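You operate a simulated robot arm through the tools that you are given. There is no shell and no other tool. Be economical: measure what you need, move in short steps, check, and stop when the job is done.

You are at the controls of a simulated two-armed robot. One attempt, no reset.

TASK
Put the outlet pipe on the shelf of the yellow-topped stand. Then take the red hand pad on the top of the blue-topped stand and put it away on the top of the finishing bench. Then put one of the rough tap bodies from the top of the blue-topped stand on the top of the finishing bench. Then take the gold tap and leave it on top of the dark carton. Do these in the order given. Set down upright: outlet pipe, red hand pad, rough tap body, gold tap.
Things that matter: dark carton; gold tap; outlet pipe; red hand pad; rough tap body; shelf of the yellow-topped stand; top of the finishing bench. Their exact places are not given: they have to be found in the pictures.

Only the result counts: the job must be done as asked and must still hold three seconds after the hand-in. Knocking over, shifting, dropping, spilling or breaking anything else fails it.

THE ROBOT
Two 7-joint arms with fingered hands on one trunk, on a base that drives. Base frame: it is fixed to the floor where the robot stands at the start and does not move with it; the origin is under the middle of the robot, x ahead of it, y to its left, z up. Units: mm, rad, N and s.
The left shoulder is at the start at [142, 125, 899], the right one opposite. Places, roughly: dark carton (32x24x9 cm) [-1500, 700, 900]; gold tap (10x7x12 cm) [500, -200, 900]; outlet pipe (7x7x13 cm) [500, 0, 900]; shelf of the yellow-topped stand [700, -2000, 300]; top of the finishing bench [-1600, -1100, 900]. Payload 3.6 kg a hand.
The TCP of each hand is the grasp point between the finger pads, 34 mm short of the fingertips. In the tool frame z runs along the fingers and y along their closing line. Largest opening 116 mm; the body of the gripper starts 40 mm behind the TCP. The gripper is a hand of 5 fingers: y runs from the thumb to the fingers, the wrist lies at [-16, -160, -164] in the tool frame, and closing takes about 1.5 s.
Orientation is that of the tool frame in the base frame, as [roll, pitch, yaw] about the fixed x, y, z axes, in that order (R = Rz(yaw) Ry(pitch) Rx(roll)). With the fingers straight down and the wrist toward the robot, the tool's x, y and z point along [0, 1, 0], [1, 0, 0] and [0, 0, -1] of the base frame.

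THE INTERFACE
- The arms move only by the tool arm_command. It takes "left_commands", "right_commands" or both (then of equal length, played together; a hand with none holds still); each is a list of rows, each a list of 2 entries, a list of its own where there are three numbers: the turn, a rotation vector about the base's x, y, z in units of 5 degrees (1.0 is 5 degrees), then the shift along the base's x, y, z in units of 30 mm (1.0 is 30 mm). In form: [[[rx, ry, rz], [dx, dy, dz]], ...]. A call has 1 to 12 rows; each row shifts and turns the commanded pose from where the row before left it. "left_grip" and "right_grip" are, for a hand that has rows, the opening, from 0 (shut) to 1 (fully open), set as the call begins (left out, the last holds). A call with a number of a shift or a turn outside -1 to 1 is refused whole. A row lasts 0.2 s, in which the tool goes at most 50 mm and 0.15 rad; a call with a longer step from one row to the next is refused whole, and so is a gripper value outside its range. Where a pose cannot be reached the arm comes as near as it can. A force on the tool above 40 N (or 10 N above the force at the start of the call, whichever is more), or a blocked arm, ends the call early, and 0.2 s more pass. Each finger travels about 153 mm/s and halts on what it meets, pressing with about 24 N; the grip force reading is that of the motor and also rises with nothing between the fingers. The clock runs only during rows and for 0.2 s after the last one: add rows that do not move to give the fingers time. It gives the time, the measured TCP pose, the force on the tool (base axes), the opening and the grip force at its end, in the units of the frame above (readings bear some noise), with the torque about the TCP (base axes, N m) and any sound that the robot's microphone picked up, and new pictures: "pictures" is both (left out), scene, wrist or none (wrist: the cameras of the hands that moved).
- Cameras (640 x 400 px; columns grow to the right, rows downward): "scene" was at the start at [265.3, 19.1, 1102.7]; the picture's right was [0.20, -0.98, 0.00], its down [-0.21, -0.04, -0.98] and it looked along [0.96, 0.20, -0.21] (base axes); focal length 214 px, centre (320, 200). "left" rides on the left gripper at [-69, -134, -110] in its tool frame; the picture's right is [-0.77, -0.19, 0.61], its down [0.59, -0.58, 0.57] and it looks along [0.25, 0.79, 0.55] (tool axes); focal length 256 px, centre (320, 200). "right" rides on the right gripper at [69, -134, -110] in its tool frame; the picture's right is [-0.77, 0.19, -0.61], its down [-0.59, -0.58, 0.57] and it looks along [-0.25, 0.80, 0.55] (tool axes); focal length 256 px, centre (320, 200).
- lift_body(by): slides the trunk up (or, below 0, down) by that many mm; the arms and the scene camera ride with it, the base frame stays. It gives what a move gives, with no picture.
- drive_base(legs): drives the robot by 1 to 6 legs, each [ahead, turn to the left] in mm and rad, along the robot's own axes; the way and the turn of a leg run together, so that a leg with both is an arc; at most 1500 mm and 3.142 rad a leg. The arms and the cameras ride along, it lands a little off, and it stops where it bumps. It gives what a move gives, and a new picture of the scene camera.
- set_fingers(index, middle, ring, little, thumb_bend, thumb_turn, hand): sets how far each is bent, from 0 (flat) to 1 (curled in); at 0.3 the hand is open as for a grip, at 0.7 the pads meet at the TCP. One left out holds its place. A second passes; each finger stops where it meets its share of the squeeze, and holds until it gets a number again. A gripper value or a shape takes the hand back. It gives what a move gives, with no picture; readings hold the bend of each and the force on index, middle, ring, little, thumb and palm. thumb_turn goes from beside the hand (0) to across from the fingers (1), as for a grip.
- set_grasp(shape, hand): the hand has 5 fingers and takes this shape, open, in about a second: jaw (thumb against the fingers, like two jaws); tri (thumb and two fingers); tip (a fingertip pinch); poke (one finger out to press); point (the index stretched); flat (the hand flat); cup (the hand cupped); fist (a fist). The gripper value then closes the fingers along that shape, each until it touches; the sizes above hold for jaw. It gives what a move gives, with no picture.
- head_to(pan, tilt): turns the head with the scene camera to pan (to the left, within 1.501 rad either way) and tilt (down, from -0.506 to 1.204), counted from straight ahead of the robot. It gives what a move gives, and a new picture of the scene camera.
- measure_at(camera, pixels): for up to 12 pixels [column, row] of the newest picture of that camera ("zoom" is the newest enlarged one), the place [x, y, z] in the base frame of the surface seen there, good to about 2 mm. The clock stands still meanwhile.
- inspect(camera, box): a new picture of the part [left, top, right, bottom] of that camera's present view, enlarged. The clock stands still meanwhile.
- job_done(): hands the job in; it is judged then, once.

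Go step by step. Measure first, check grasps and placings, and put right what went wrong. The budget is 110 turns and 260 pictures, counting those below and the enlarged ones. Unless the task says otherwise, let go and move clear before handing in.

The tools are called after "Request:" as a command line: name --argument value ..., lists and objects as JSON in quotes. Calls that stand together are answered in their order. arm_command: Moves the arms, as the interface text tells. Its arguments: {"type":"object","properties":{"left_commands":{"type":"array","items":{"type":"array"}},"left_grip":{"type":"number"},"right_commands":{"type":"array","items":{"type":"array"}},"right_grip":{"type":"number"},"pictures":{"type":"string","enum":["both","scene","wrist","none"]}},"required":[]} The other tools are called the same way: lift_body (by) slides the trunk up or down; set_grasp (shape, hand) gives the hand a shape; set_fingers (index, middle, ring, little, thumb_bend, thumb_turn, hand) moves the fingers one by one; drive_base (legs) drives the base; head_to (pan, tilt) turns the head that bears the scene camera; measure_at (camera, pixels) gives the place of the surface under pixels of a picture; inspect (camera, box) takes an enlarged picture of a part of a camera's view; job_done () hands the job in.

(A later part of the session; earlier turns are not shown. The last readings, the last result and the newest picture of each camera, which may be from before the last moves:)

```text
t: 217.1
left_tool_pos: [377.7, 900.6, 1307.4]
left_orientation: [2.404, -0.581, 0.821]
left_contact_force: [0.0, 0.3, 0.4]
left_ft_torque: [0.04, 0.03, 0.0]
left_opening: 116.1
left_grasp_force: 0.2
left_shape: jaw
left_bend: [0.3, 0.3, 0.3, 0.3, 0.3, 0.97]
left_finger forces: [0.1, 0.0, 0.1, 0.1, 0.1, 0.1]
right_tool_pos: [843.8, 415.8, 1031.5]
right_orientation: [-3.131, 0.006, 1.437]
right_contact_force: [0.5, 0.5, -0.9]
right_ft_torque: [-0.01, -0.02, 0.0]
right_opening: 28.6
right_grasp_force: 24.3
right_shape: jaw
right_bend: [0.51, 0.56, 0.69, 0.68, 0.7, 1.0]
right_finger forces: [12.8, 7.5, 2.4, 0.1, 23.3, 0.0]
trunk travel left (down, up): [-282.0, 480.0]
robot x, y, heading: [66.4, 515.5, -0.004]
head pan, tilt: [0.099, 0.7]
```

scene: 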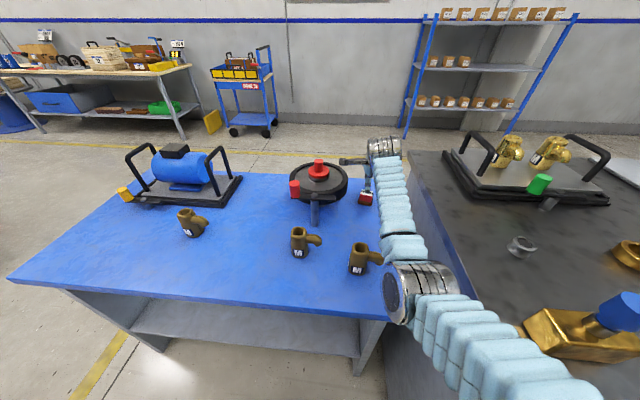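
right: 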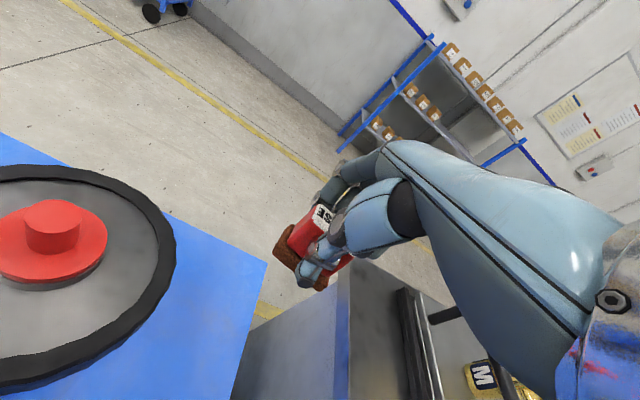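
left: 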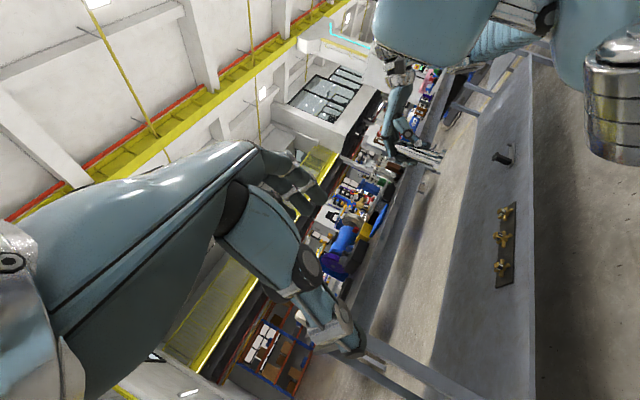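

Pad held firmly (its bottom is 46 mm under the TCP). Retract a bit, raise the trunk, then turn right and drive toward the finishing bench.

Request:
arm_command --right_commands '[[[0, 0, 0], [-0.5, 0, 0.3]], [[0, 0, 0], [-1, 0, 0.3]], [[0, 0, 0], [-1, 0, 0]], [[0, 0, 0], [-1, 0, 0]], [[0, 0, 0], [-1, 0, 0]], [[0, 0, 0], [-0.7, 0, 0]], [[0, 0, 0], [0, 0, 0]]]' --pictures "none"

Request:
lift_body --by 60

Request:
drive_base --legs '[[0, -2.02], [800, 0], [820, 0], [0, -1.05]]'

Request:
head_to --pan 0.0 --tilt 0.5

```text
t: 218.7
left_tool_pos: [378.9, 901.1, 1308.4]
left_orientation: [2.405, -0.581, 0.819]
left_contact_force: [0.6, 0.7, 0.3]
left_ft_torque: [0.04, 0.03, 0.01]
left_opening: 116.0
left_grasp_force: 0.1
left_shape: jaw
left_bend: [0.3, 0.3, 0.3, 0.3, 0.3, 0.97]
left_finger forces: [0.1, 0.1, 0.0, 0.1, 0.0, 0.0]
right_tool_pos: [687.8, 415.6, 1049.8]
right_orientation: [-3.13, 0.004, 1.434]
right_contact_force: [0.0, -0.8, -0.8]
right_ft_torque: [0.02, 0.02, 0.02]
right_opening: 28.6
right_grasp_force: 24.1
right_shape: jaw
right_bend: [0.51, 0.56, 0.69, 0.68, 0.7, 1.0]
right_finger forces: [12.8, 7.6, 2.6, 0.0, 23.2, 0.0]
trunk travel left (down, up): [-282.0, 480.0]
robot x, y, heading: [69.8, 514.9, -0.002]
head pan, tilt: [0.099, 0.7]
```

```text
t: 219.7
left_tool_pos: [380.0, 903.1, 1367.5]
left_orientation: [2.402, -0.579, 0.822]
left_contact_force: [0.6, -1.4, -0.5]
left_ft_torque: [0.01, 0.01, -0.04]
left_opening: 116.1
left_grasp_force: 0.1
left_shape: jaw
left_bend: [0.3, 0.3, 0.3, 0.3, 0.3, 0.97]
left_finger forces: [0.0, 0.0, 0.0, 0.0, 0.0, 0.1]
right_tool_pos: [687.9, 414.8, 1108.2]
right_orientation: [-3.129, 0.007, 1.436]
right_contact_force: [-0.6, -0.3, -0.5]
right_ft_torque: [-0.01, -0.03, -0.03]
right_opening: 28.7
right_grasp_force: 24.1
right_shape: jaw
right_bend: [0.51, 0.56, 0.69, 0.68, 0.7, 1.0]
right_finger forces: [12.7, 7.6, 2.6, 0.0, 23.1, 0.0]
trunk travel left (down, up): [-342.0, 420.0]
robot x, y, heading: [65.9, 511.0, -0.009]
head pan, tilt: [0.099, 0.7]
```

```text
t: 235.4
left_tool_pos: [-907.4, -1346.4, 1368.5]
left_orientation: [2.404, -0.581, -2.24]
left_contact_force: [-0.5, -0.5, 0.9]
left_ft_torque: [-0.03, -0.01, -0.02]
left_opening: 116.1
left_grasp_force: 0.0
left_shape: jaw
left_bend: [0.3, 0.3, 0.3, 0.3, 0.3, 0.97]
left_finger forces: [0.0, 0.0, 0.0, 0.0, 0.1, 0.1]
right_tool_pos: [-1254.2, -886.4, 1108.8]
right_orientation: [-3.129, 0.005, -1.625]
right_contact_force: [0.3, 0.3, -1.1]
right_ft_torque: [-0.01, -0.03, -0.02]
right_opening: 28.0
right_grasp_force: 24.0
right_shape: jaw
right_bend: [0.52, 0.57, 0.69, 0.68, 0.7, 1.0]
right_finger forces: [11.9, 6.7, 2.6, 0.1, 20.9, 0.0]
trunk travel left (down, up): [-342.0, 420.0]
robot x, y, heading: [-630.2, -933.1, -3.06]
head pan, tilt: [0.099, 0.7]
```

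scene: 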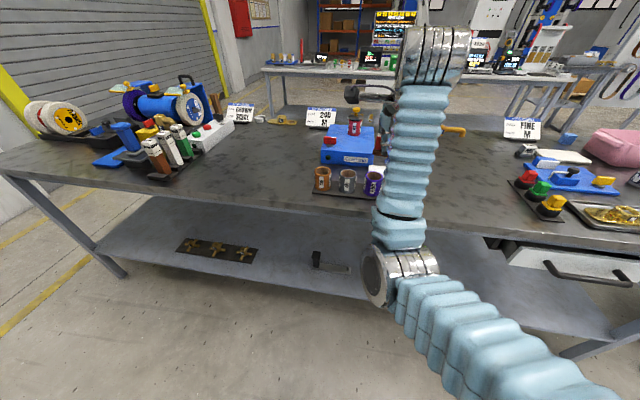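

```text
t: 236.2
left_tool_pos: [-906.2, -1346.6, 1367.8]
left_orientation: [2.403, -0.58, -2.241]
left_contact_force: [0.6, 0.4, 0.6]
left_ft_torque: [-0.02, 0.0, 0.01]
left_opening: 115.8
left_grasp_force: 0.0
left_shape: jaw
left_bend: [0.3, 0.3, 0.3, 0.3, 0.3, 0.97]
left_finger forces: [0.0, 0.0, 0.0, 0.0, 0.0, 0.0]
right_tool_pos: [-1254.2, -886.5, 1109.2]
right_orientation: [-3.13, 0.004, -1.627]
right_contact_force: [0.0, -0.8, -0.7]
right_ft_torque: [0.01, -0.01, 0.01]
right_opening: 28.4
right_grasp_force: 24.2
right_shape: jaw
right_bend: [0.52, 0.57, 0.69, 0.68, 0.7, 1.0]
right_finger forces: [12.0, 6.7, 2.6, 0.0, 20.9, 0.0]
trunk travel left (down, up): [-342.0, 420.0]
robot x, y, heading: [-629.8, -931.5, -3.07]
head pan, tilt: [0.0, 0.499]
```

scene: 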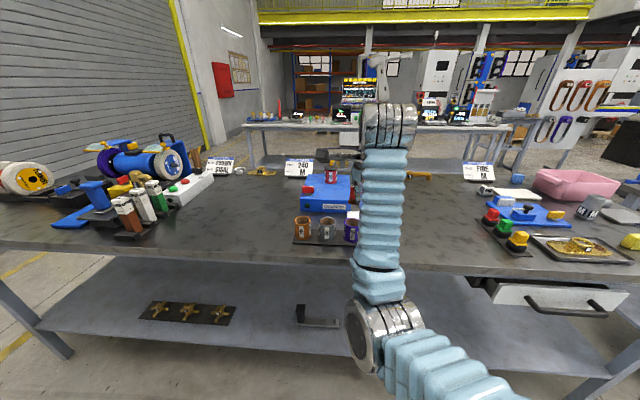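

At the finishing bench; free bench areas near (240,240) and (440,245). Measure.

Request:
measure_at --camera "scene" --pixels '[[440, 245], [440, 230], [470, 245], [440, 265], [240, 245], [240, 225], [295, 240], [490, 225], [425, 200], [350, 235], [230, 258], [180, 230]]'

Request:
inspect --camera "right" --box '[0, 0, 640, 400]'

```text
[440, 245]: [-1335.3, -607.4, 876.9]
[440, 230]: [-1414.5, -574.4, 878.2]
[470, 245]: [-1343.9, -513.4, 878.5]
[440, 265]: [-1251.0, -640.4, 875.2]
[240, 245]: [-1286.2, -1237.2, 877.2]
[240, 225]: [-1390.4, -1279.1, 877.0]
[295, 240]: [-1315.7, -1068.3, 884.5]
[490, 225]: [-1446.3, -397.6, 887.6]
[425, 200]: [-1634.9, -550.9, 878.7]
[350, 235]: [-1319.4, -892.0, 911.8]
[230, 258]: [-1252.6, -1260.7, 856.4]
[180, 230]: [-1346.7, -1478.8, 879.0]
```

```text
1.00 times, centred on (320, 200) of right
```

zoom: 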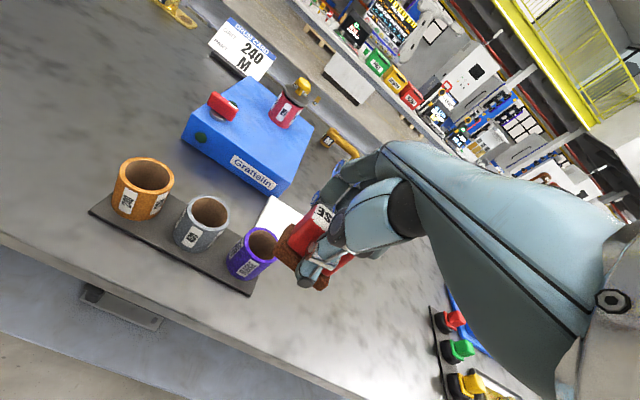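

Free area at x≈-1370, y≈-720 (bench z 877, cups end at y≈-870). Move there and lower to just above.

Request:
arm_command --right_commands '[[[0, 0, 0], [-0.64, 0.92, 0]], [[0, 0, 0], [-0.64, 0.92, 0]], [[0, 0, 0], [-0.64, 0.92, 0]], [[0, 0, 0], [-0.64, 0.92, 0]], [[0, 0, 0], [-0.64, 0.92, 0]], [[0, 0, 0], [-0.64, 0.92, 0]], [[0, 0, 0], [0, 0, -0.9]], [[0, 0, 0], [0, 0, -1]], [[0, 0, 0], [0, 0, -1]], [[0, 0, 0], [0, 0, -1]], [[0, 0, 0], [0, 0, -1]], [[0, 0, 0], [0, 0, -0.8]]]' --pictures "wrist"

Request:
inspect --camera "right" --box '[220, 170, 400, 330]'

```text
t: 238.8
left_tool_pos: [-907.6, -1346.4, 1368.4]
left_orientation: [2.404, -0.582, -2.239]
left_contact_force: [0.1, -0.1, 0.0]
left_ft_torque: [-0.01, -0.03, 0.01]
left_opening: 116.1
left_grasp_force: 0.1
left_shape: jaw
left_bend: [0.3, 0.3, 0.3, 0.3, 0.3, 0.97]
left_finger forces: [0.0, 0.0, 0.0, 0.1, 0.0, 0.0]
right_tool_pos: [-1368.1, -719.3, 937.4]
right_orientation: [-3.13, 0.005, -1.626]
right_contact_force: [0.0, 0.2, -0.5]
right_ft_torque: [0.0, -0.02, -0.01]
right_opening: 28.1
right_grasp_force: 23.6
right_shape: jaw
right_bend: [0.52, 0.57, 0.69, 0.68, 0.7, 1.0]
right_finger forces: [11.8, 6.7, 2.7, 0.0, 20.8, 0.1]
trunk travel left (down, up): [-342.0, 420.0]
robot x, y, heading: [-628.9, -935.7, -3.063]
head pan, tilt: [0.0, 0.499]
```

right: 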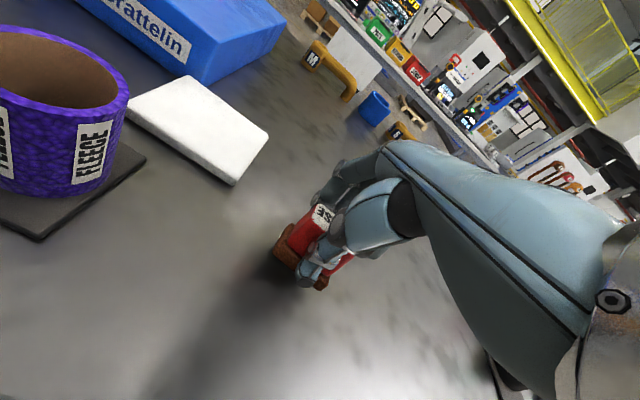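

```text
2.50 times, centred on (310, 250) of right
```

zoom: 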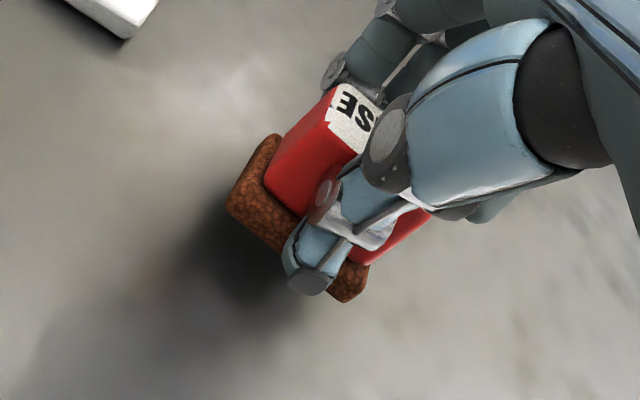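

Lower gently to contact.

Request:
arm_command --right_commands '[[[0, 0, 0], [0, 0, -0.25]], [[0, 0, 0], [0, 0, -0.12]], [[0, 0, 0], [0, 0, -0.08]], [[0, 0, 0], [0, 0, 0]]]' --pictures "none"

```text
t: 239.8
left_tool_pos: [-906.4, -1346.8, 1369.2]
left_orientation: [2.401, -0.58, -2.239]
left_contact_force: [0.4, 0.2, -0.5]
left_ft_torque: [0.0, -0.02, -0.03]
left_opening: 115.8
left_grasp_force: 0.1
left_shape: jaw
left_bend: [0.3, 0.3, 0.3, 0.3, 0.3, 0.97]
left_finger forces: [0.0, 0.0, 0.0, 0.1, 0.0, 0.0]
right_tool_pos: [-1369.8, -719.9, 926.9]
right_orientation: [-3.133, 0.005, -1.626]
right_contact_force: [0.6, 0.3, 4.0]
right_ft_torque: [-0.02, 0.1, 0.01]
right_opening: 28.0
right_grasp_force: 24.0
right_shape: jaw
right_bend: [0.52, 0.57, 0.69, 0.68, 0.7, 1.0]
right_finger forces: [12.5, 7.3, 2.7, 0.0, 21.8, 0.0]
trunk travel left (down, up): [-342.0, 420.0]
robot x, y, heading: [-628.7, -934.0, -3.061]
head pan, tilt: [0.0, 0.499]
```

Contact felt (4 N) at 927. Open and rise.

Request:
arm_command --right_commands '[[[0, 0, 0], [0, 0, 0]], [[0, 0, 0], [0, 0, 0]], [[0, 0, 0], [0, 0, 0]], [[0, 0, 0], [0, 0, 0]], [[0, 0, 0], [0, 0, 0.3]], [[0, 0, 0], [0, 0, 0.6]], [[0, 0, 0], [0, 0, 1]], [[0, 0, 0], [0, 0, 1]], [[0, 0, 0], [0, 0, 1]], [[0, 0, 0], [0, 0, 1]], [[0, 0, 0], [0, 0, 1]], [[0, 0, 0], [0, 0, 0]]]' --right_grip 0.7 --pictures "wrist"

```text
t: 242.4
left_tool_pos: [-906.3, -1345.5, 1367.8]
left_orientation: [2.402, -0.58, -2.239]
left_contact_force: [0.9, 0.2, -0.7]
left_ft_torque: [-0.03, 0.03, 0.02]
left_opening: 116.1
left_grasp_force: 0.0
left_shape: jaw
left_bend: [0.3, 0.3, 0.3, 0.3, 0.3, 0.97]
left_finger forces: [0.0, 0.0, 0.0, 0.1, 0.0, 0.0]
right_tool_pos: [-1369.9, -719.0, 1103.6]
right_orientation: [-3.132, 0.005, -1.627]
right_contact_force: [-1.0, 0.6, 0.2]
right_ft_torque: [0.01, 0.04, -0.03]
right_opening: 81.0
right_grasp_force: 0.0
right_shape: jaw
right_bend: [0.35, 0.37, 0.52, 0.52, 0.55, 0.99]
right_finger forces: [0.0, 0.0, 0.1, 0.1, 0.1, 0.0]
trunk travel left (down, up): [-342.0, 420.0]
robot x, y, heading: [-629.4, -933.3, -3.064]
head pan, tilt: [0.0, 0.499]
```

right: 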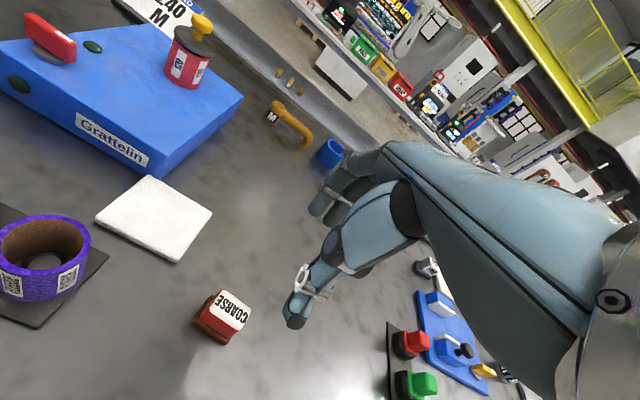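

Task 2 done: the pad stands on the bench at (-1370,-720). Retract the hand and drive back to the blue stand for a tap body.

Request:
arm_command --right_commands '[[[0, 0, 0], [0.5, -0.5, 0]], [[0, 0, 0], [0.8, -0.8, 0]], [[0, 0, 0], [0.8, -0.8, 0]], [[0, 0, 0], [0.8, -0.8, 0]], [[0, 0, 0], [0.8, -0.8, 0]], [[0, 0, 0], [0.5, -0.5, 0]], [[0, 0, 0], [0, 0, 0]]]' --right_grip 1 --pictures "none"

Request:
drive_base --legs '[[0, -2.0], [790, 0], [800, 0], [0, -1.22]]'

Request:
head_to --pan 0.1 --tilt 0.7

```text
t: 244.0
left_tool_pos: [-905.8, -1344.4, 1368.9]
left_orientation: [2.402, -0.581, -2.24]
left_contact_force: [-0.2, 0.0, 0.5]
left_ft_torque: [-0.01, -0.04, 0.03]
left_opening: 115.7
left_grasp_force: 0.1
left_shape: jaw
left_bend: [0.3, 0.3, 0.3, 0.3, 0.3, 0.97]
left_finger forces: [0.0, 0.0, 0.1, 0.0, 0.0, 0.0]
right_tool_pos: [-1243.4, -845.3, 1100.2]
right_orientation: [-3.129, 0.005, -1.627]
right_contact_force: [0.4, 0.6, -0.2]
right_ft_torque: [0.01, 0.0, 0.0]
right_opening: 115.8
right_grasp_force: 0.2
right_shape: jaw
right_bend: [0.3, 0.3, 0.3, 0.3, 0.3, 0.97]
right_finger forces: [0.0, 0.0, 0.1, 0.1, 0.0, 0.0]
trunk travel left (down, up): [-342.0, 420.0]
robot x, y, heading: [-628.4, -935.1, -3.064]
head pan, tilt: [0.0, 0.499]
```

```text
t: 260.0
left_tool_pos: [258.3, 936.1, 1367.8]
left_orientation: [2.401, -0.581, 0.801]
left_contact_force: [-0.8, 0.4, 1.0]
left_ft_torque: [0.01, 0.03, 0.02]
left_opening: 116.0
left_grasp_force: 0.0
left_shape: jaw
left_bend: [0.3, 0.3, 0.3, 0.3, 0.3, 0.97]
left_finger forces: [0.0, 0.1, 0.0, 0.0, 0.0, 0.0]
right_tool_pos: [541.8, 404.0, 1100.4]
right_orientation: [-3.13, 0.005, 1.414]
right_contact_force: [0.1, 0.3, -0.2]
right_ft_torque: [0.03, 0.0, -0.02]
right_opening: 115.9
right_grasp_force: 0.0
right_shape: jaw
right_bend: [0.3, 0.3, 0.3, 0.3, 0.3, 0.97]
right_finger forces: [0.0, 0.0, 0.1, 0.0, 0.0, 0.1]
trunk travel left (down, up): [-342.0, 420.0]
robot x, y, heading: [-61.2, 556.4, -0.026]
head pan, tilt: [0.0, 0.499]
```

scene: 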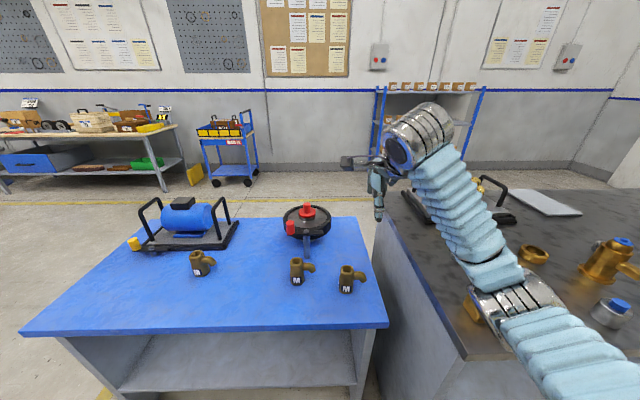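

```text
t: 260.7
left_tool_pos: [257.5, 935.1, 1368.5]
left_orientation: [2.403, -0.581, 0.8]
left_contact_force: [0.3, 0.2, 0.1]
left_ft_torque: [-0.01, 0.03, 0.0]
left_opening: 116.0
left_grasp_force: 0.0
left_shape: jaw
left_bend: [0.3, 0.3, 0.3, 0.3, 0.3, 0.97]
left_finger forces: [0.0, 0.1, 0.0, 0.0, 0.1, 0.0]
right_tool_pos: [542.9, 404.8, 1100.8]
right_orientation: [-3.13, 0.005, 1.414]
right_contact_force: [-1.4, 0.6, -0.2]
right_ft_torque: [0.0, 0.0, -0.03]
right_opening: 115.8
right_grasp_force: 0.0
right_shape: jaw
right_bend: [0.3, 0.3, 0.3, 0.3, 0.3, 0.97]
right_finger forces: [0.0, 0.1, 0.0, 0.0, 0.1, 0.1]
trunk travel left (down, up): [-342.0, 420.0]
robot x, y, heading: [-62.0, 552.7, -0.027]
head pan, tilt: [0.099, 0.7]
```

scene: 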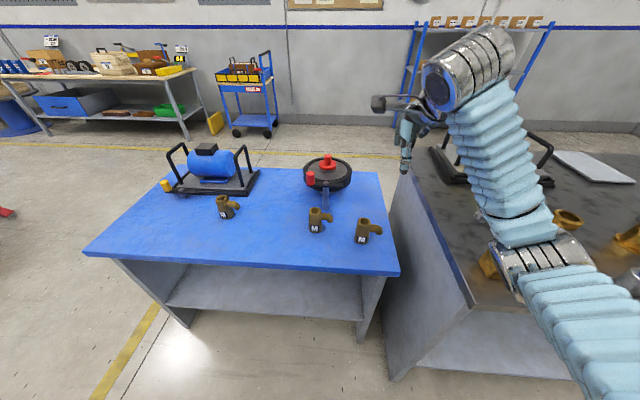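

Smooth. Inspect and measure the right-most tap body.

Request:
inspect --camera "scene" --box '[290, 190, 400, 260]'

Request:
measure_at --camera "scene" --pixels '[[363, 220], [361, 232], [356, 230], [368, 232], [362, 240], [374, 229], [380, 228], [378, 231], [315, 218], [326, 217], [530, 255], [500, 275]]'

```text
5.71 times, centred on (345, 225) of scene
```

zoom: 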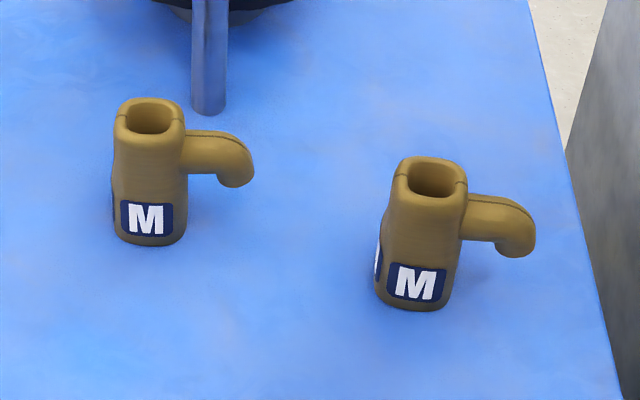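

```text
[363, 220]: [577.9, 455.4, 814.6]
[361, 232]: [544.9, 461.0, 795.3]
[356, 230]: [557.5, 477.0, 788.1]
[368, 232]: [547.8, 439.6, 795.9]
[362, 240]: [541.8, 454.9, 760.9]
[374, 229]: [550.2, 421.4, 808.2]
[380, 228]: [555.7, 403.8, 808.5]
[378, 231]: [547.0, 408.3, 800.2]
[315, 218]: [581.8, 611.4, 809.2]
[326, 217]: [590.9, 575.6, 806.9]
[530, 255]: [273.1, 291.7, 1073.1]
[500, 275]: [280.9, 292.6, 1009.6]
```

Body centre ≈(565,457), ~42 mm wide, 738–815 high, spout toward -y. Move over it and descend to z≈860.

Request:
arm_command --right_commands '[[[0, 0, 0], [0.4, 0.9, 0]], [[0, 0, 0], [0.33, 0.83, -0.3]], [[0, 0, 0], [0, 0, -0.9]], [[0, 0, 0], [0, 0, -1]], [[0, 0, 0], [0, 0, -1]], [[0, 0, 0], [0, 0, -1]], [[0, 0, 0], [0, 0, -1]], [[0, 0, 0], [0, 0, -1]], [[0, 0, 0], [0, 0, -1]], [[0, 0, 0], [0, 0, -0.8]], [[0, 0, 0], [0, 0, 0]]]' --right_grip 1

```text
t: 263.1
left_tool_pos: [258.4, 935.2, 1368.8]
left_orientation: [2.403, -0.581, 0.801]
left_contact_force: [0.5, -0.4, 0.4]
left_ft_torque: [-0.03, -0.01, -0.01]
left_opening: 116.0
left_grasp_force: 0.0
left_shape: jaw
left_bend: [0.3, 0.3, 0.3, 0.3, 0.3, 0.97]
left_finger forces: [0.0, 0.0, 0.0, 0.0, 0.0, 0.1]
right_tool_pos: [563.9, 455.7, 859.4]
right_orientation: [-3.13, 0.005, 1.412]
right_contact_force: [-0.3, 0.3, -0.3]
right_ft_torque: [0.02, 0.05, -0.03]
right_opening: 115.9
right_grasp_force: 0.2
right_shape: jaw
right_bend: [0.3, 0.3, 0.3, 0.3, 0.3, 0.97]
right_finger forces: [0.0, 0.0, 0.0, 0.0, 0.1, 0.1]
trunk travel left (down, up): [-342.0, 420.0]
robot x, y, heading: [-57.7, 553.5, -0.031]
head pan, tilt: [0.099, 0.7]
```

scene: 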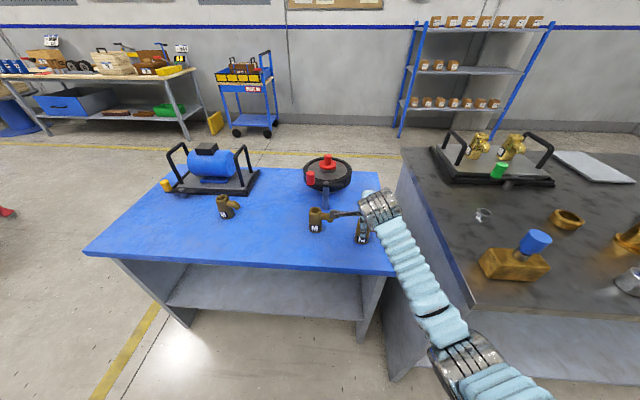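
right: 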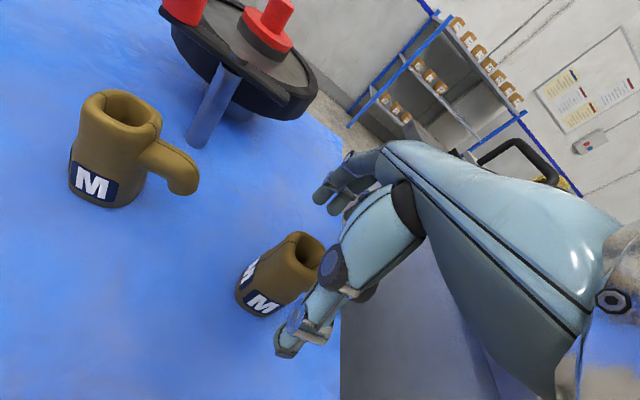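

Aligned over the body. Check elbow clearance to the big table corner, then descend.

Request:
measure_at --camera "scene" --pixels '[[465, 350], [440, 355], [430, 300], [495, 345], [475, 300], [500, 310], [510, 380]]'

Request:
arm_command --right_commands '[[[0, 0, 0], [0, 0, -0.7]], [[0, 0, 0], [0, 0, -0.7]], [[0, 0, 0], [0, 0, -0.6]], [[0, 0, 0], [0, 0, -0.4]], [[0, 0, 0], [0, 0, 0]]]' --right_grip 1 --pictures "wrist"

```text
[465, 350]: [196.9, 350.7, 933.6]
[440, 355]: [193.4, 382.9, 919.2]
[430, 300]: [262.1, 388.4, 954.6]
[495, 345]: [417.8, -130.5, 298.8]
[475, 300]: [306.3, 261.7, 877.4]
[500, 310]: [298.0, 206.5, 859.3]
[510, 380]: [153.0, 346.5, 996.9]
```

```text
t: 264.3
left_tool_pos: [257.8, 936.9, 1369.9]
left_orientation: [2.404, -0.58, 0.8]
left_contact_force: [-0.4, -0.1, 0.1]
left_ft_torque: [0.03, 0.0, 0.0]
left_opening: 116.0
left_grasp_force: 0.1
left_shape: jaw
left_bend: [0.3, 0.3, 0.3, 0.3, 0.3, 0.97]
left_finger forces: [0.0, 0.0, 0.1, 0.0, 0.1, 0.1]
right_tool_pos: [564.4, 457.1, 789.4]
right_orientation: [-3.129, 0.005, 1.413]
right_contact_force: [-0.8, 0.0, -0.5]
right_ft_torque: [-0.02, 0.05, -0.01]
right_opening: 115.8
right_grasp_force: 0.1
right_shape: jaw
right_bend: [0.3, 0.3, 0.3, 0.3, 0.3, 0.97]
right_finger forces: [0.1, 0.0, 0.1, 0.0, 0.0, 0.0]
trunk travel left (down, up): [-342.0, 420.0]
robot x, y, heading: [-58.5, 555.9, -0.024]
head pan, tilt: [0.099, 0.7]
```

right: 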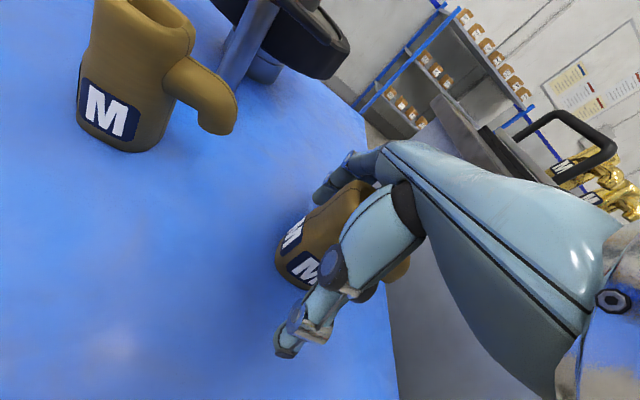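

Body is between thumb and fingers. Close and lift.

Request:
arm_command --right_commands '[[[0, 0, 0], [0, 0, 0]], [[0, 0, 0], [0, 0, 0]], [[0, 0, 0], [0, 0, 0]], [[0, 0, 0], [0, 0, 0]], [[0, 0, 0], [0, 0, 0]], [[0, 0, 0], [0, 0, 0]], [[0, 0, 0], [0, 0, 0]], [[0, 0, 0], [0, 0, 0]]]' --right_grip 0 --pictures "wrist"

Request:
arm_command --right_commands '[[[0, 0, 0], [0, 0, 0.4]], [[0, 0, 0], [0, 0, 0.8]], [[0, 0, 0], [0, 0, 1]], [[0, 0, 0], [0, 0, 1]], [[0, 0, 0], [0, 0, 1]], [[0, 0, 0], [0, 0, 1]], [[0, 0, 0], [0, 0, 1]], [[0, 0, 0], [0, 0, 1]], [[0, 0, 0], [0, 0, 1]], [[0, 0, 0], [0, 0, 1]], [[0, 0, 0], [0, -1, 0.8]], [[0, 0, 0], [0, 0, 0]]]' --right_grip 0 --pictures "wrist"

```text
t: 266.1
left_tool_pos: [258.6, 936.7, 1368.5]
left_orientation: [2.404, -0.581, 0.802]
left_contact_force: [-0.8, -0.5, 1.0]
left_ft_torque: [0.0, -0.03, -0.02]
left_opening: 116.4
left_grasp_force: 0.0
left_shape: jaw
left_bend: [0.3, 0.3, 0.3, 0.3, 0.3, 0.97]
left_finger forces: [0.0, 0.0, 0.0, 0.0, 0.0, 0.0]
right_tool_pos: [563.5, 457.1, 789.5]
right_orientation: [-3.129, 0.004, 1.414]
right_contact_force: [2.9, -1.4, 2.3]
right_ft_torque: [-0.07, -0.31, 0.0]
right_opening: 49.6
right_grasp_force: 24.3
right_shape: jaw
right_bend: [0.46, 0.49, 0.69, 0.67, 0.66, 1.0]
right_finger forces: [15.8, 9.0, 0.3, 0.0, 22.9, 0.0]
trunk travel left (down, up): [-342.0, 420.0]
robot x, y, heading: [-59.2, 557.6, -0.024]
head pan, tilt: [0.099, 0.7]
```

right: 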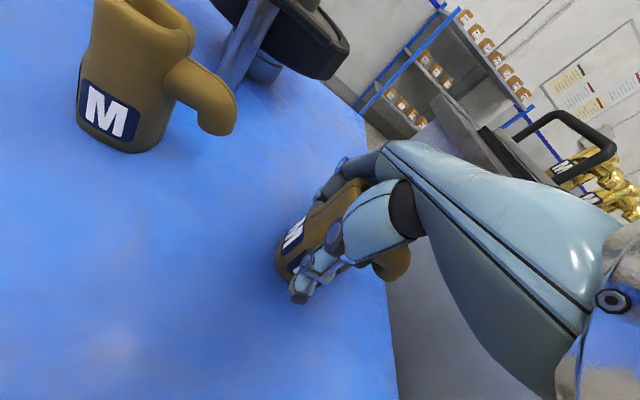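

```text
t: 268.7
left_tool_pos: [258.6, 936.9, 1368.3]
left_orientation: [2.403, -0.579, 0.799]
left_contact_force: [-0.5, 0.9, -0.4]
left_ft_torque: [-0.01, -0.02, -0.01]
left_opening: 116.1
left_grasp_force: 0.0
left_shape: jaw
left_bend: [0.3, 0.3, 0.3, 0.3, 0.3, 0.97]
left_finger forces: [0.0, 0.1, 0.1, 0.1, 0.1, 0.0]
right_tool_pos: [565.3, 425.9, 1088.9]
right_orientation: [-3.128, 0.009, 1.415]
right_contact_force: [0.3, 0.8, -5.7]
right_ft_torque: [0.04, 0.03, -0.02]
right_opening: 48.9
right_grasp_force: 24.0
right_shape: jaw
right_bend: [0.47, 0.5, 0.69, 0.67, 0.66, 1.0]
right_finger forces: [15.4, 8.0, 0.2, 0.1, 22.9, 0.0]
trunk travel left (down, up): [-342.0, 420.0]
robot x, y, heading: [-64.2, 554.8, -0.026]
head pan, tilt: [0.099, 0.7]
```

right: 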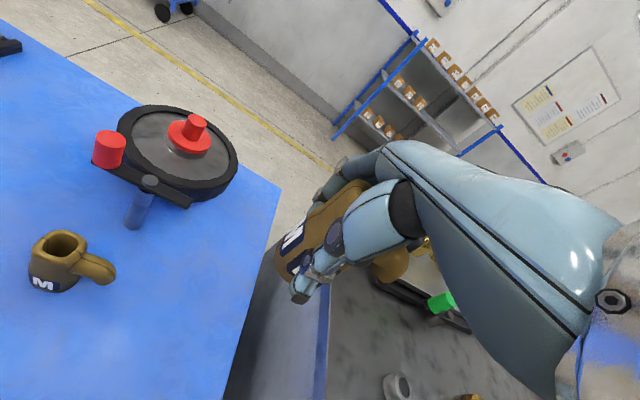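

Tap body held (48 mm opening). Raise a little and drive to the finishing bench.

Request:
lift_body --by 60

Request:
drive_base --legs '[[0, -1.934], [750, 0], [747, 0], [0, -1.1]]'

```text
t: 269.7
left_tool_pos: [259.2, 936.3, 1427.1]
left_orientation: [2.402, -0.58, 0.8]
left_contact_force: [-0.3, 0.8, 0.8]
left_ft_torque: [-0.05, 0.0, -0.01]
left_opening: 116.0
left_grasp_force: 0.0
left_shape: jaw
left_bend: [0.3, 0.3, 0.3, 0.3, 0.3, 0.97]
left_finger forces: [0.0, 0.1, 0.1, 0.1, 0.0, 0.0]
right_tool_pos: [565.3, 426.1, 1147.7]
right_orientation: [-3.127, 0.004, 1.412]
right_contact_force: [-0.4, 0.5, -6.7]
right_ft_torque: [0.08, 0.03, 0.0]
right_opening: 49.0
right_grasp_force: 24.1
right_shape: jaw
right_bend: [0.47, 0.5, 0.69, 0.67, 0.66, 1.0]
right_finger forces: [15.2, 8.0, 0.2, 0.1, 22.8, 0.0]
trunk travel left (down, up): [-402.0, 360.0]
robot x, y, heading: [-60.0, 554.2, -0.022]
head pan, tilt: [0.099, 0.7]
```

```text
t: 284.8
left_tool_pos: [-879.7, -1261.5, 1428.7]
left_orientation: [2.402, -0.579, -2.211]
left_contact_force: [-0.1, 0.3, -0.7]
left_ft_torque: [-0.01, -0.02, -0.05]
left_opening: 115.7
left_grasp_force: 0.1
left_shape: jaw
left_bend: [0.3, 0.3, 0.3, 0.3, 0.3, 0.97]
left_finger forces: [0.0, 0.0, 0.0, 0.0, 0.0, 0.0]
right_tool_pos: [-1249.1, -795.3, 1147.4]
right_orientation: [-3.129, 0.005, -1.599]
right_contact_force: [-0.8, 0.3, -6.3]
right_ft_torque: [-0.07, -0.03, 0.0]
right_opening: 48.2
right_grasp_force: 23.8
right_shape: jaw
right_bend: [0.47, 0.51, 0.69, 0.67, 0.66, 1.0]
right_finger forces: [14.4, 7.2, 0.1, 0.1, 20.8, 0.0]
trunk travel left (down, up): [-402.0, 360.0]
robot x, y, heading: [-614.1, -842.4, -3.034]
head pan, tilt: [0.099, 0.7]
```

scene: 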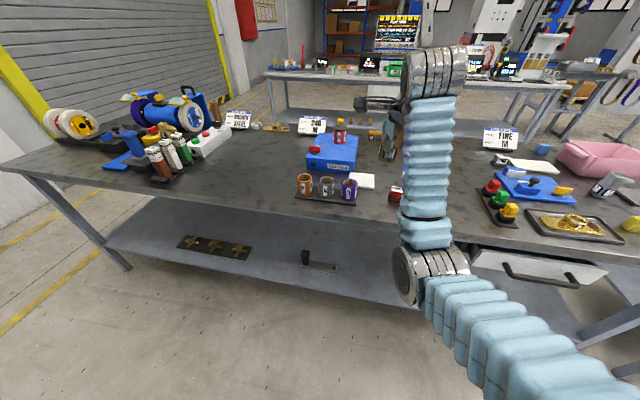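

Request:
measure_at --camera "scene" --pixels '[[460, 210], [480, 215], [507, 220], [487, 195], [397, 190], [400, 197], [460, 190]]'

Request:
arm_command --right_commands '[[[0, 0, 0], [-0.4, 0.6, 0]], [[0, 0, 0], [-0.5, 1, 0]], [[0, 0, 0], [-0.5, 1, 0]], [[0, 0, 0], [-0.5, 1, 0]], [[0, 0, 0], [-0.5, 1, 0]], [[0, 0, 0], [-0.5, 1, 0]], [[0, 0, 0], [-0.5, 1, 0]], [[0, 0, 0], [-0.3, 0.2, -0.5]], [[0, 0, 0], [0, 0, -1]], [[0, 0, 0], [0, 0, -1]], [[0, 0, 0], [0, 0, -1]], [[0, 0, 0], [0, 0, 0]]]' --pictures "wrist"

```text
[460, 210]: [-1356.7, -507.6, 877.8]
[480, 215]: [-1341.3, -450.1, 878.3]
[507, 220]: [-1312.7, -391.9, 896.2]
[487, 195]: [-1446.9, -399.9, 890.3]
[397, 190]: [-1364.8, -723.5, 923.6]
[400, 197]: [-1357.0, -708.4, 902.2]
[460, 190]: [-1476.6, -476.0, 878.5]
```

```text
t: 287.4
left_tool_pos: [-878.5, -1262.3, 1427.3]
left_orientation: [2.402, -0.58, -2.211]
left_contact_force: [0.5, 0.8, 0.0]
left_ft_torque: [0.0, -0.03, -0.01]
left_opening: 116.2
left_grasp_force: 0.1
left_shape: jaw
left_bend: [0.3, 0.3, 0.3, 0.3, 0.3, 0.97]
left_finger forces: [0.0, 0.0, 0.1, 0.0, 0.0, 0.0]
right_tool_pos: [-1359.3, -591.3, 1042.8]
right_orientation: [-3.129, 0.004, -1.597]
right_contact_force: [0.0, -0.2, -6.0]
right_ft_torque: [-0.07, -0.08, 0.01]
right_opening: 47.4
right_grasp_force: 24.0
right_shape: jaw
right_bend: [0.47, 0.51, 0.69, 0.67, 0.66, 1.0]
right_finger forces: [14.3, 7.1, 0.1, 0.1, 20.9, 0.1]
trunk travel left (down, up): [-402.0, 360.0]
robot x, y, heading: [-611.2, -843.6, -3.038]
head pan, tilt: [0.099, 0.7]
```

right: 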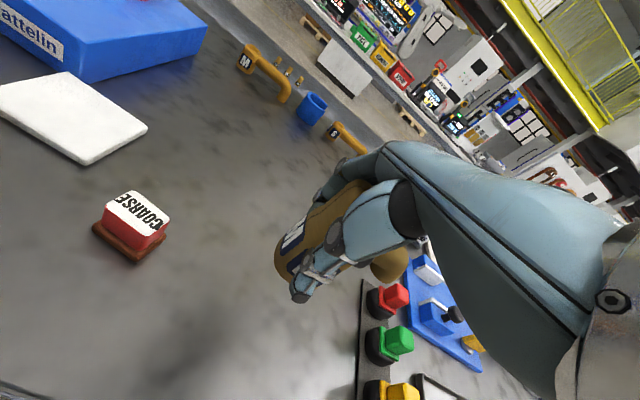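

Clear spot; descend to near contact then gently.

Request:
arm_command --right_commands '[[[0, 0, 0], [0, 0, -1]], [[0, 0, 0], [0, 0, -1]], [[0, 0, 0], [0, 0, -1]], [[0, 0, 0], [0, 0, -0.4]], [[0, 0, 0], [0, 0, -0.15]], [[0, 0, 0], [0, 0, -0.1]], [[0, 0, 0], [0, 0, 0]]]' --pictures "wrist"

Request:
measure_at --camera "right" --pixels '[[280, 262], [285, 280], [292, 290], [276, 250], [260, 290], [255, 270]]'

```text
t: 289.0
left_tool_pos: [-879.5, -1260.9, 1429.0]
left_orientation: [2.403, -0.579, -2.212]
left_contact_force: [0.1, 0.1, 0.6]
left_ft_torque: [-0.02, -0.01, 0.01]
left_opening: 116.0
left_grasp_force: 0.1
left_shape: jaw
left_bend: [0.3, 0.3, 0.3, 0.3, 0.3, 0.97]
left_finger forces: [0.2, 0.1, 0.1, 0.0, 0.0, 0.0]
right_tool_pos: [-1360.8, -591.8, 933.8]
right_orientation: [-3.128, 0.005, -1.598]
right_contact_force: [-0.3, 0.3, -6.6]
right_ft_torque: [-0.06, -0.04, -0.01]
right_opening: 47.4
right_grasp_force: 23.7
right_shape: jaw
right_bend: [0.48, 0.51, 0.69, 0.67, 0.66, 1.0]
right_finger forces: [14.3, 7.0, 0.1, 0.0, 20.6, 0.0]
trunk travel left (down, up): [-402.0, 360.0]
robot x, y, heading: [-616.7, -839.6, -3.039]
head pan, tilt: [0.099, 0.7]
```

right: 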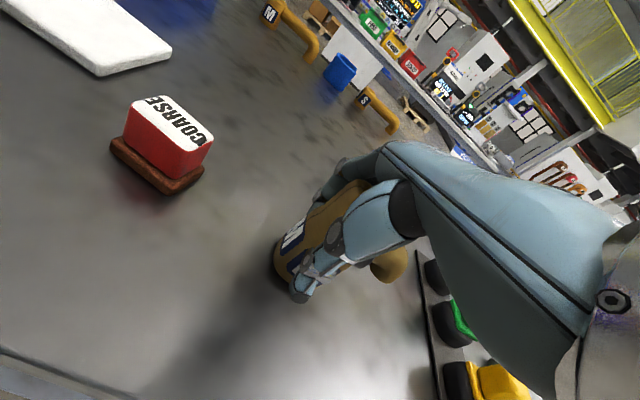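

```text
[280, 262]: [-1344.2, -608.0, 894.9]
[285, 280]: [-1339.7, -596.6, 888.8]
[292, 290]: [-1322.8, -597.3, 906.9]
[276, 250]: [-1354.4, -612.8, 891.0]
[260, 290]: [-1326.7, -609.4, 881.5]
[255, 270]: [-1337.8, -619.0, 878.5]
```

Request:
arm_command --right_commands '[[[0, 0, 0], [0, 0, -0.1]], [[0, 0, 0], [0, 0, -0.06]], [[0, 0, 0], [0, 0, 0]]]' --pictures "none"

```text
t: 289.8
left_tool_pos: [-879.1, -1262.4, 1427.9]
left_orientation: [2.402, -0.58, -2.213]
left_contact_force: [-0.5, 0.2, -0.1]
left_ft_torque: [-0.01, -0.02, -0.03]
left_opening: 116.2
left_grasp_force: 0.1
left_shape: jaw
left_bend: [0.3, 0.3, 0.3, 0.3, 0.3, 0.97]
left_finger forces: [0.1, 0.1, 0.0, 0.1, 0.0, 0.0]
right_tool_pos: [-1359.6, -593.0, 931.8]
right_orientation: [-3.133, 0.006, -1.6]
right_contact_force: [1.7, -0.3, 2.0]
right_ft_torque: [0.02, 0.15, 0.02]
right_opening: 47.5
right_grasp_force: 24.2
right_shape: jaw
right_bend: [0.47, 0.51, 0.69, 0.67, 0.66, 1.0]
right_finger forces: [14.9, 7.4, 0.3, 0.0, 22.1, 0.1]
trunk travel left (down, up): [-402.0, 360.0]
robot x, y, heading: [-614.6, -842.9, -3.04]
head pan, tilt: [0.099, 0.7]
```

Force rose by 8 N: the body rests on the bench. Open and rise.

Request:
arm_command --right_commands '[[[0, 0, 0], [0, 0, 0]], [[0, 0, 0], [0, 0, 0]], [[0, 0, 0], [0, 0, 0]], [[0, 0, 0], [0, 0, 0]], [[0, 0, 0], [0, 0, 0.3]], [[0, 0, 0], [0, 0, 0.6]], [[0, 0, 0], [0, 0, 1]], [[0, 0, 0], [0, 0, 1]], [[0, 0, 0], [0, 0, 1]], [[0, 0, 0], [0, 0, 1]], [[0, 0, 0], [0, 0, 1]], [[0, 0, 0], [0, 0, 0]]]' --right_grip 0.9 --pictures "wrist"

```text
t: 292.4
left_tool_pos: [-878.1, -1261.8, 1427.6]
left_orientation: [2.402, -0.58, -2.208]
left_contact_force: [1.7, -0.8, 0.2]
left_ft_torque: [-0.02, 0.02, -0.03]
left_opening: 115.9
left_grasp_force: 0.0
left_shape: jaw
left_bend: [0.3, 0.3, 0.3, 0.3, 0.3, 0.97]
left_finger forces: [0.0, 0.1, 0.1, 0.0, 0.0, 0.0]
right_tool_pos: [-1359.6, -591.3, 1106.9]
right_orientation: [-3.13, 0.004, -1.599]
right_contact_force: [-0.4, 0.5, 0.2]
right_ft_torque: [0.01, 0.03, -0.03]
right_opening: 104.2
right_grasp_force: 0.1
right_shape: jaw
right_bend: [0.32, 0.32, 0.38, 0.3, 0.0, 0.98]
right_finger forces: [0.1, 0.0, 0.1, 0.0, 0.1, 0.1]
trunk travel left (down, up): [-402.0, 360.0]
robot x, y, heading: [-611.9, -842.5, -3.037]
head pan, tilt: [0.099, 0.7]
```

right: 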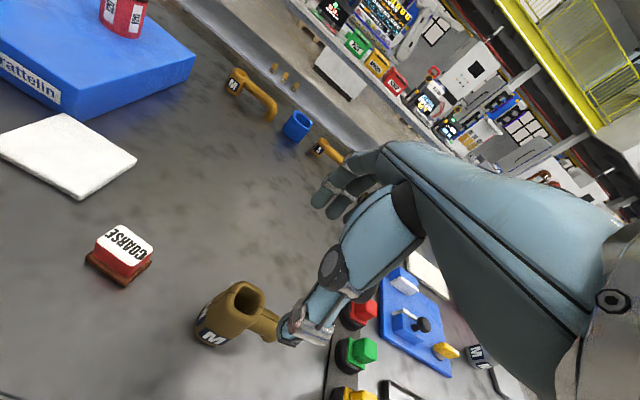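

Task 3 done: the tap body stands on the bench. Retract the hand and drive to the big table for the gold tap.

Request:
arm_command --right_commands '[[[0, 0, 0], [0.5, -0.5, 0]], [[0, 0, 0], [0.8, -1, 0]], [[0, 0, 0], [0.8, -1, 0]], [[0, 0, 0], [0.8, -1, 0]], [[0, 0, 0], [0.8, -1, 0]], [[0, 0, 0], [0.3, -0.5, 0]], [[0, 0, 0], [0, 0, 0]]]' --right_grip 1 --pictures "none"

Request:
drive_base --legs '[[0, -2.28], [843, 0], [0, -0.963]]'

Request:
head_to --pan 0.1 --tilt 0.75

```text
t: 294.0
left_tool_pos: [-878.8, -1261.9, 1427.4]
left_orientation: [2.401, -0.581, -2.209]
left_contact_force: [0.6, -1.0, 0.0]
left_ft_torque: [-0.01, -0.01, -0.01]
left_opening: 116.3
left_grasp_force: 0.2
left_shape: jaw
left_bend: [0.3, 0.3, 0.3, 0.3, 0.3, 0.97]
left_finger forces: [0.0, 0.1, 0.0, 0.0, 0.0, 0.0]
right_tool_pos: [-1238.9, -742.3, 1107.4]
right_orientation: [-3.13, 0.005, -1.599]
right_contact_force: [-0.2, 1.1, 0.1]
right_ft_torque: [-0.04, 0.01, 0.01]
right_opening: 115.8
right_grasp_force: 0.1
right_shape: jaw
right_bend: [0.3, 0.3, 0.3, 0.3, 0.3, 0.97]
right_finger forces: [0.0, 0.0, 0.0, 0.0, 0.0, 0.1]
trunk travel left (down, up): [-402.0, 360.0]
robot x, y, heading: [-613.2, -842.1, -3.038]
head pan, tilt: [0.099, 0.7]
```

```text
t: 306.4
left_tool_pos: [164.4, 247.4, 1428.3]
left_orientation: [2.403, -0.58, 0.83]
left_contact_force: [0.6, -0.5, 0.1]
left_ft_torque: [0.0, -0.01, -0.02]
left_opening: 115.9
left_grasp_force: 0.0
left_shape: jaw
left_bend: [0.3, 0.3, 0.3, 0.3, 0.3, 0.97]
left_finger forces: [0.0, 0.0, 0.1, 0.1, 0.0, 0.0]
right_tool_pos: [472.6, -305.9, 1106.7]
right_orientation: [-3.128, 0.005, 1.444]
right_contact_force: [0.6, -0.1, 0.6]
right_ft_torque: [-0.03, -0.01, -0.04]
right_opening: 115.9
right_grasp_force: 0.2
right_shape: jaw
right_bend: [0.3, 0.3, 0.3, 0.3, 0.3, 0.97]
right_finger forces: [0.1, 0.0, 0.0, 0.1, 0.0, 0.0]
trunk travel left (down, up): [-402.0, 360.0]
robot x, y, heading: [-141.6, -143.9, 0.007]
head pan, tilt: [0.099, 0.7]
```

scene: 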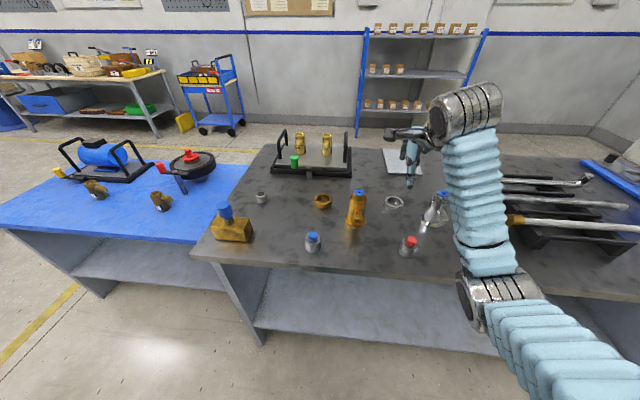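

```text
t: 307.0
left_tool_pos: [165.3, 247.9, 1429.0]
left_orientation: [2.402, -0.578, 0.827]
left_contact_force: [-0.8, -0.5, 1.1]
left_ft_torque: [-0.03, -0.01, -0.02]
left_opening: 115.8
left_grasp_force: 0.1
left_shape: jaw
left_bend: [0.3, 0.3, 0.3, 0.3, 0.3, 0.97]
left_finger forces: [0.0, 0.0, 0.0, 0.0, 0.1, 0.1]
right_tool_pos: [472.2, -306.5, 1106.9]
right_orientation: [-3.129, 0.006, 1.443]
right_contact_force: [-0.2, 1.1, 0.1]
right_ft_torque: [0.03, -0.03, 0.02]
right_opening: 116.0
right_grasp_force: 0.1
right_shape: jaw
right_bend: [0.3, 0.3, 0.3, 0.3, 0.3, 0.97]
right_finger forces: [0.0, 0.1, 0.1, 0.0, 0.0, 0.1]
trunk travel left (down, up): [-402.0, 360.0]
robot x, y, heading: [-143.6, -143.1, 0.006]
head pan, tilt: [0.099, 0.75]
```

scene: 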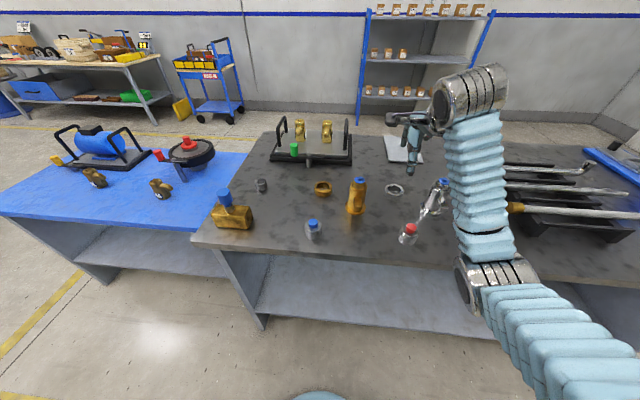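

Request:
inspect --camera "scene" --box '[300, 160, 440, 250]'

Request:
measure_at --camera "scene" --pixels '[[358, 180], [356, 196], [351, 198], [362, 198], [357, 212], [348, 212], [364, 212], [357, 190], [394, 189], [323, 188], [313, 225], [408, 232]]'

```text
4.44 times, centred on (370, 205) of scene
```

zoom: 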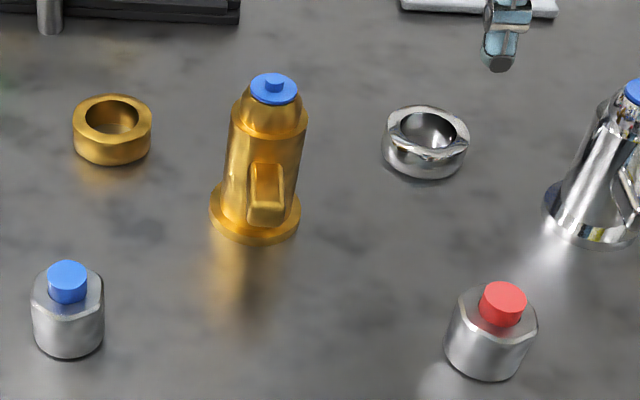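

```text
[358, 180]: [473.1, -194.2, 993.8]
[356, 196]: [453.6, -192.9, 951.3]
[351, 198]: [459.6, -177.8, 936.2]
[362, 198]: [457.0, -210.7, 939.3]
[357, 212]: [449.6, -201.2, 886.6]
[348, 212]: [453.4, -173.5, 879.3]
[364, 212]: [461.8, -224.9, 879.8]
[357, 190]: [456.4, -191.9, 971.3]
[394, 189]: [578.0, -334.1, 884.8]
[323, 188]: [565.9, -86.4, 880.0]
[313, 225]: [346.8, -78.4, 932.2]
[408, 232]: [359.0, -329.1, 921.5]
```

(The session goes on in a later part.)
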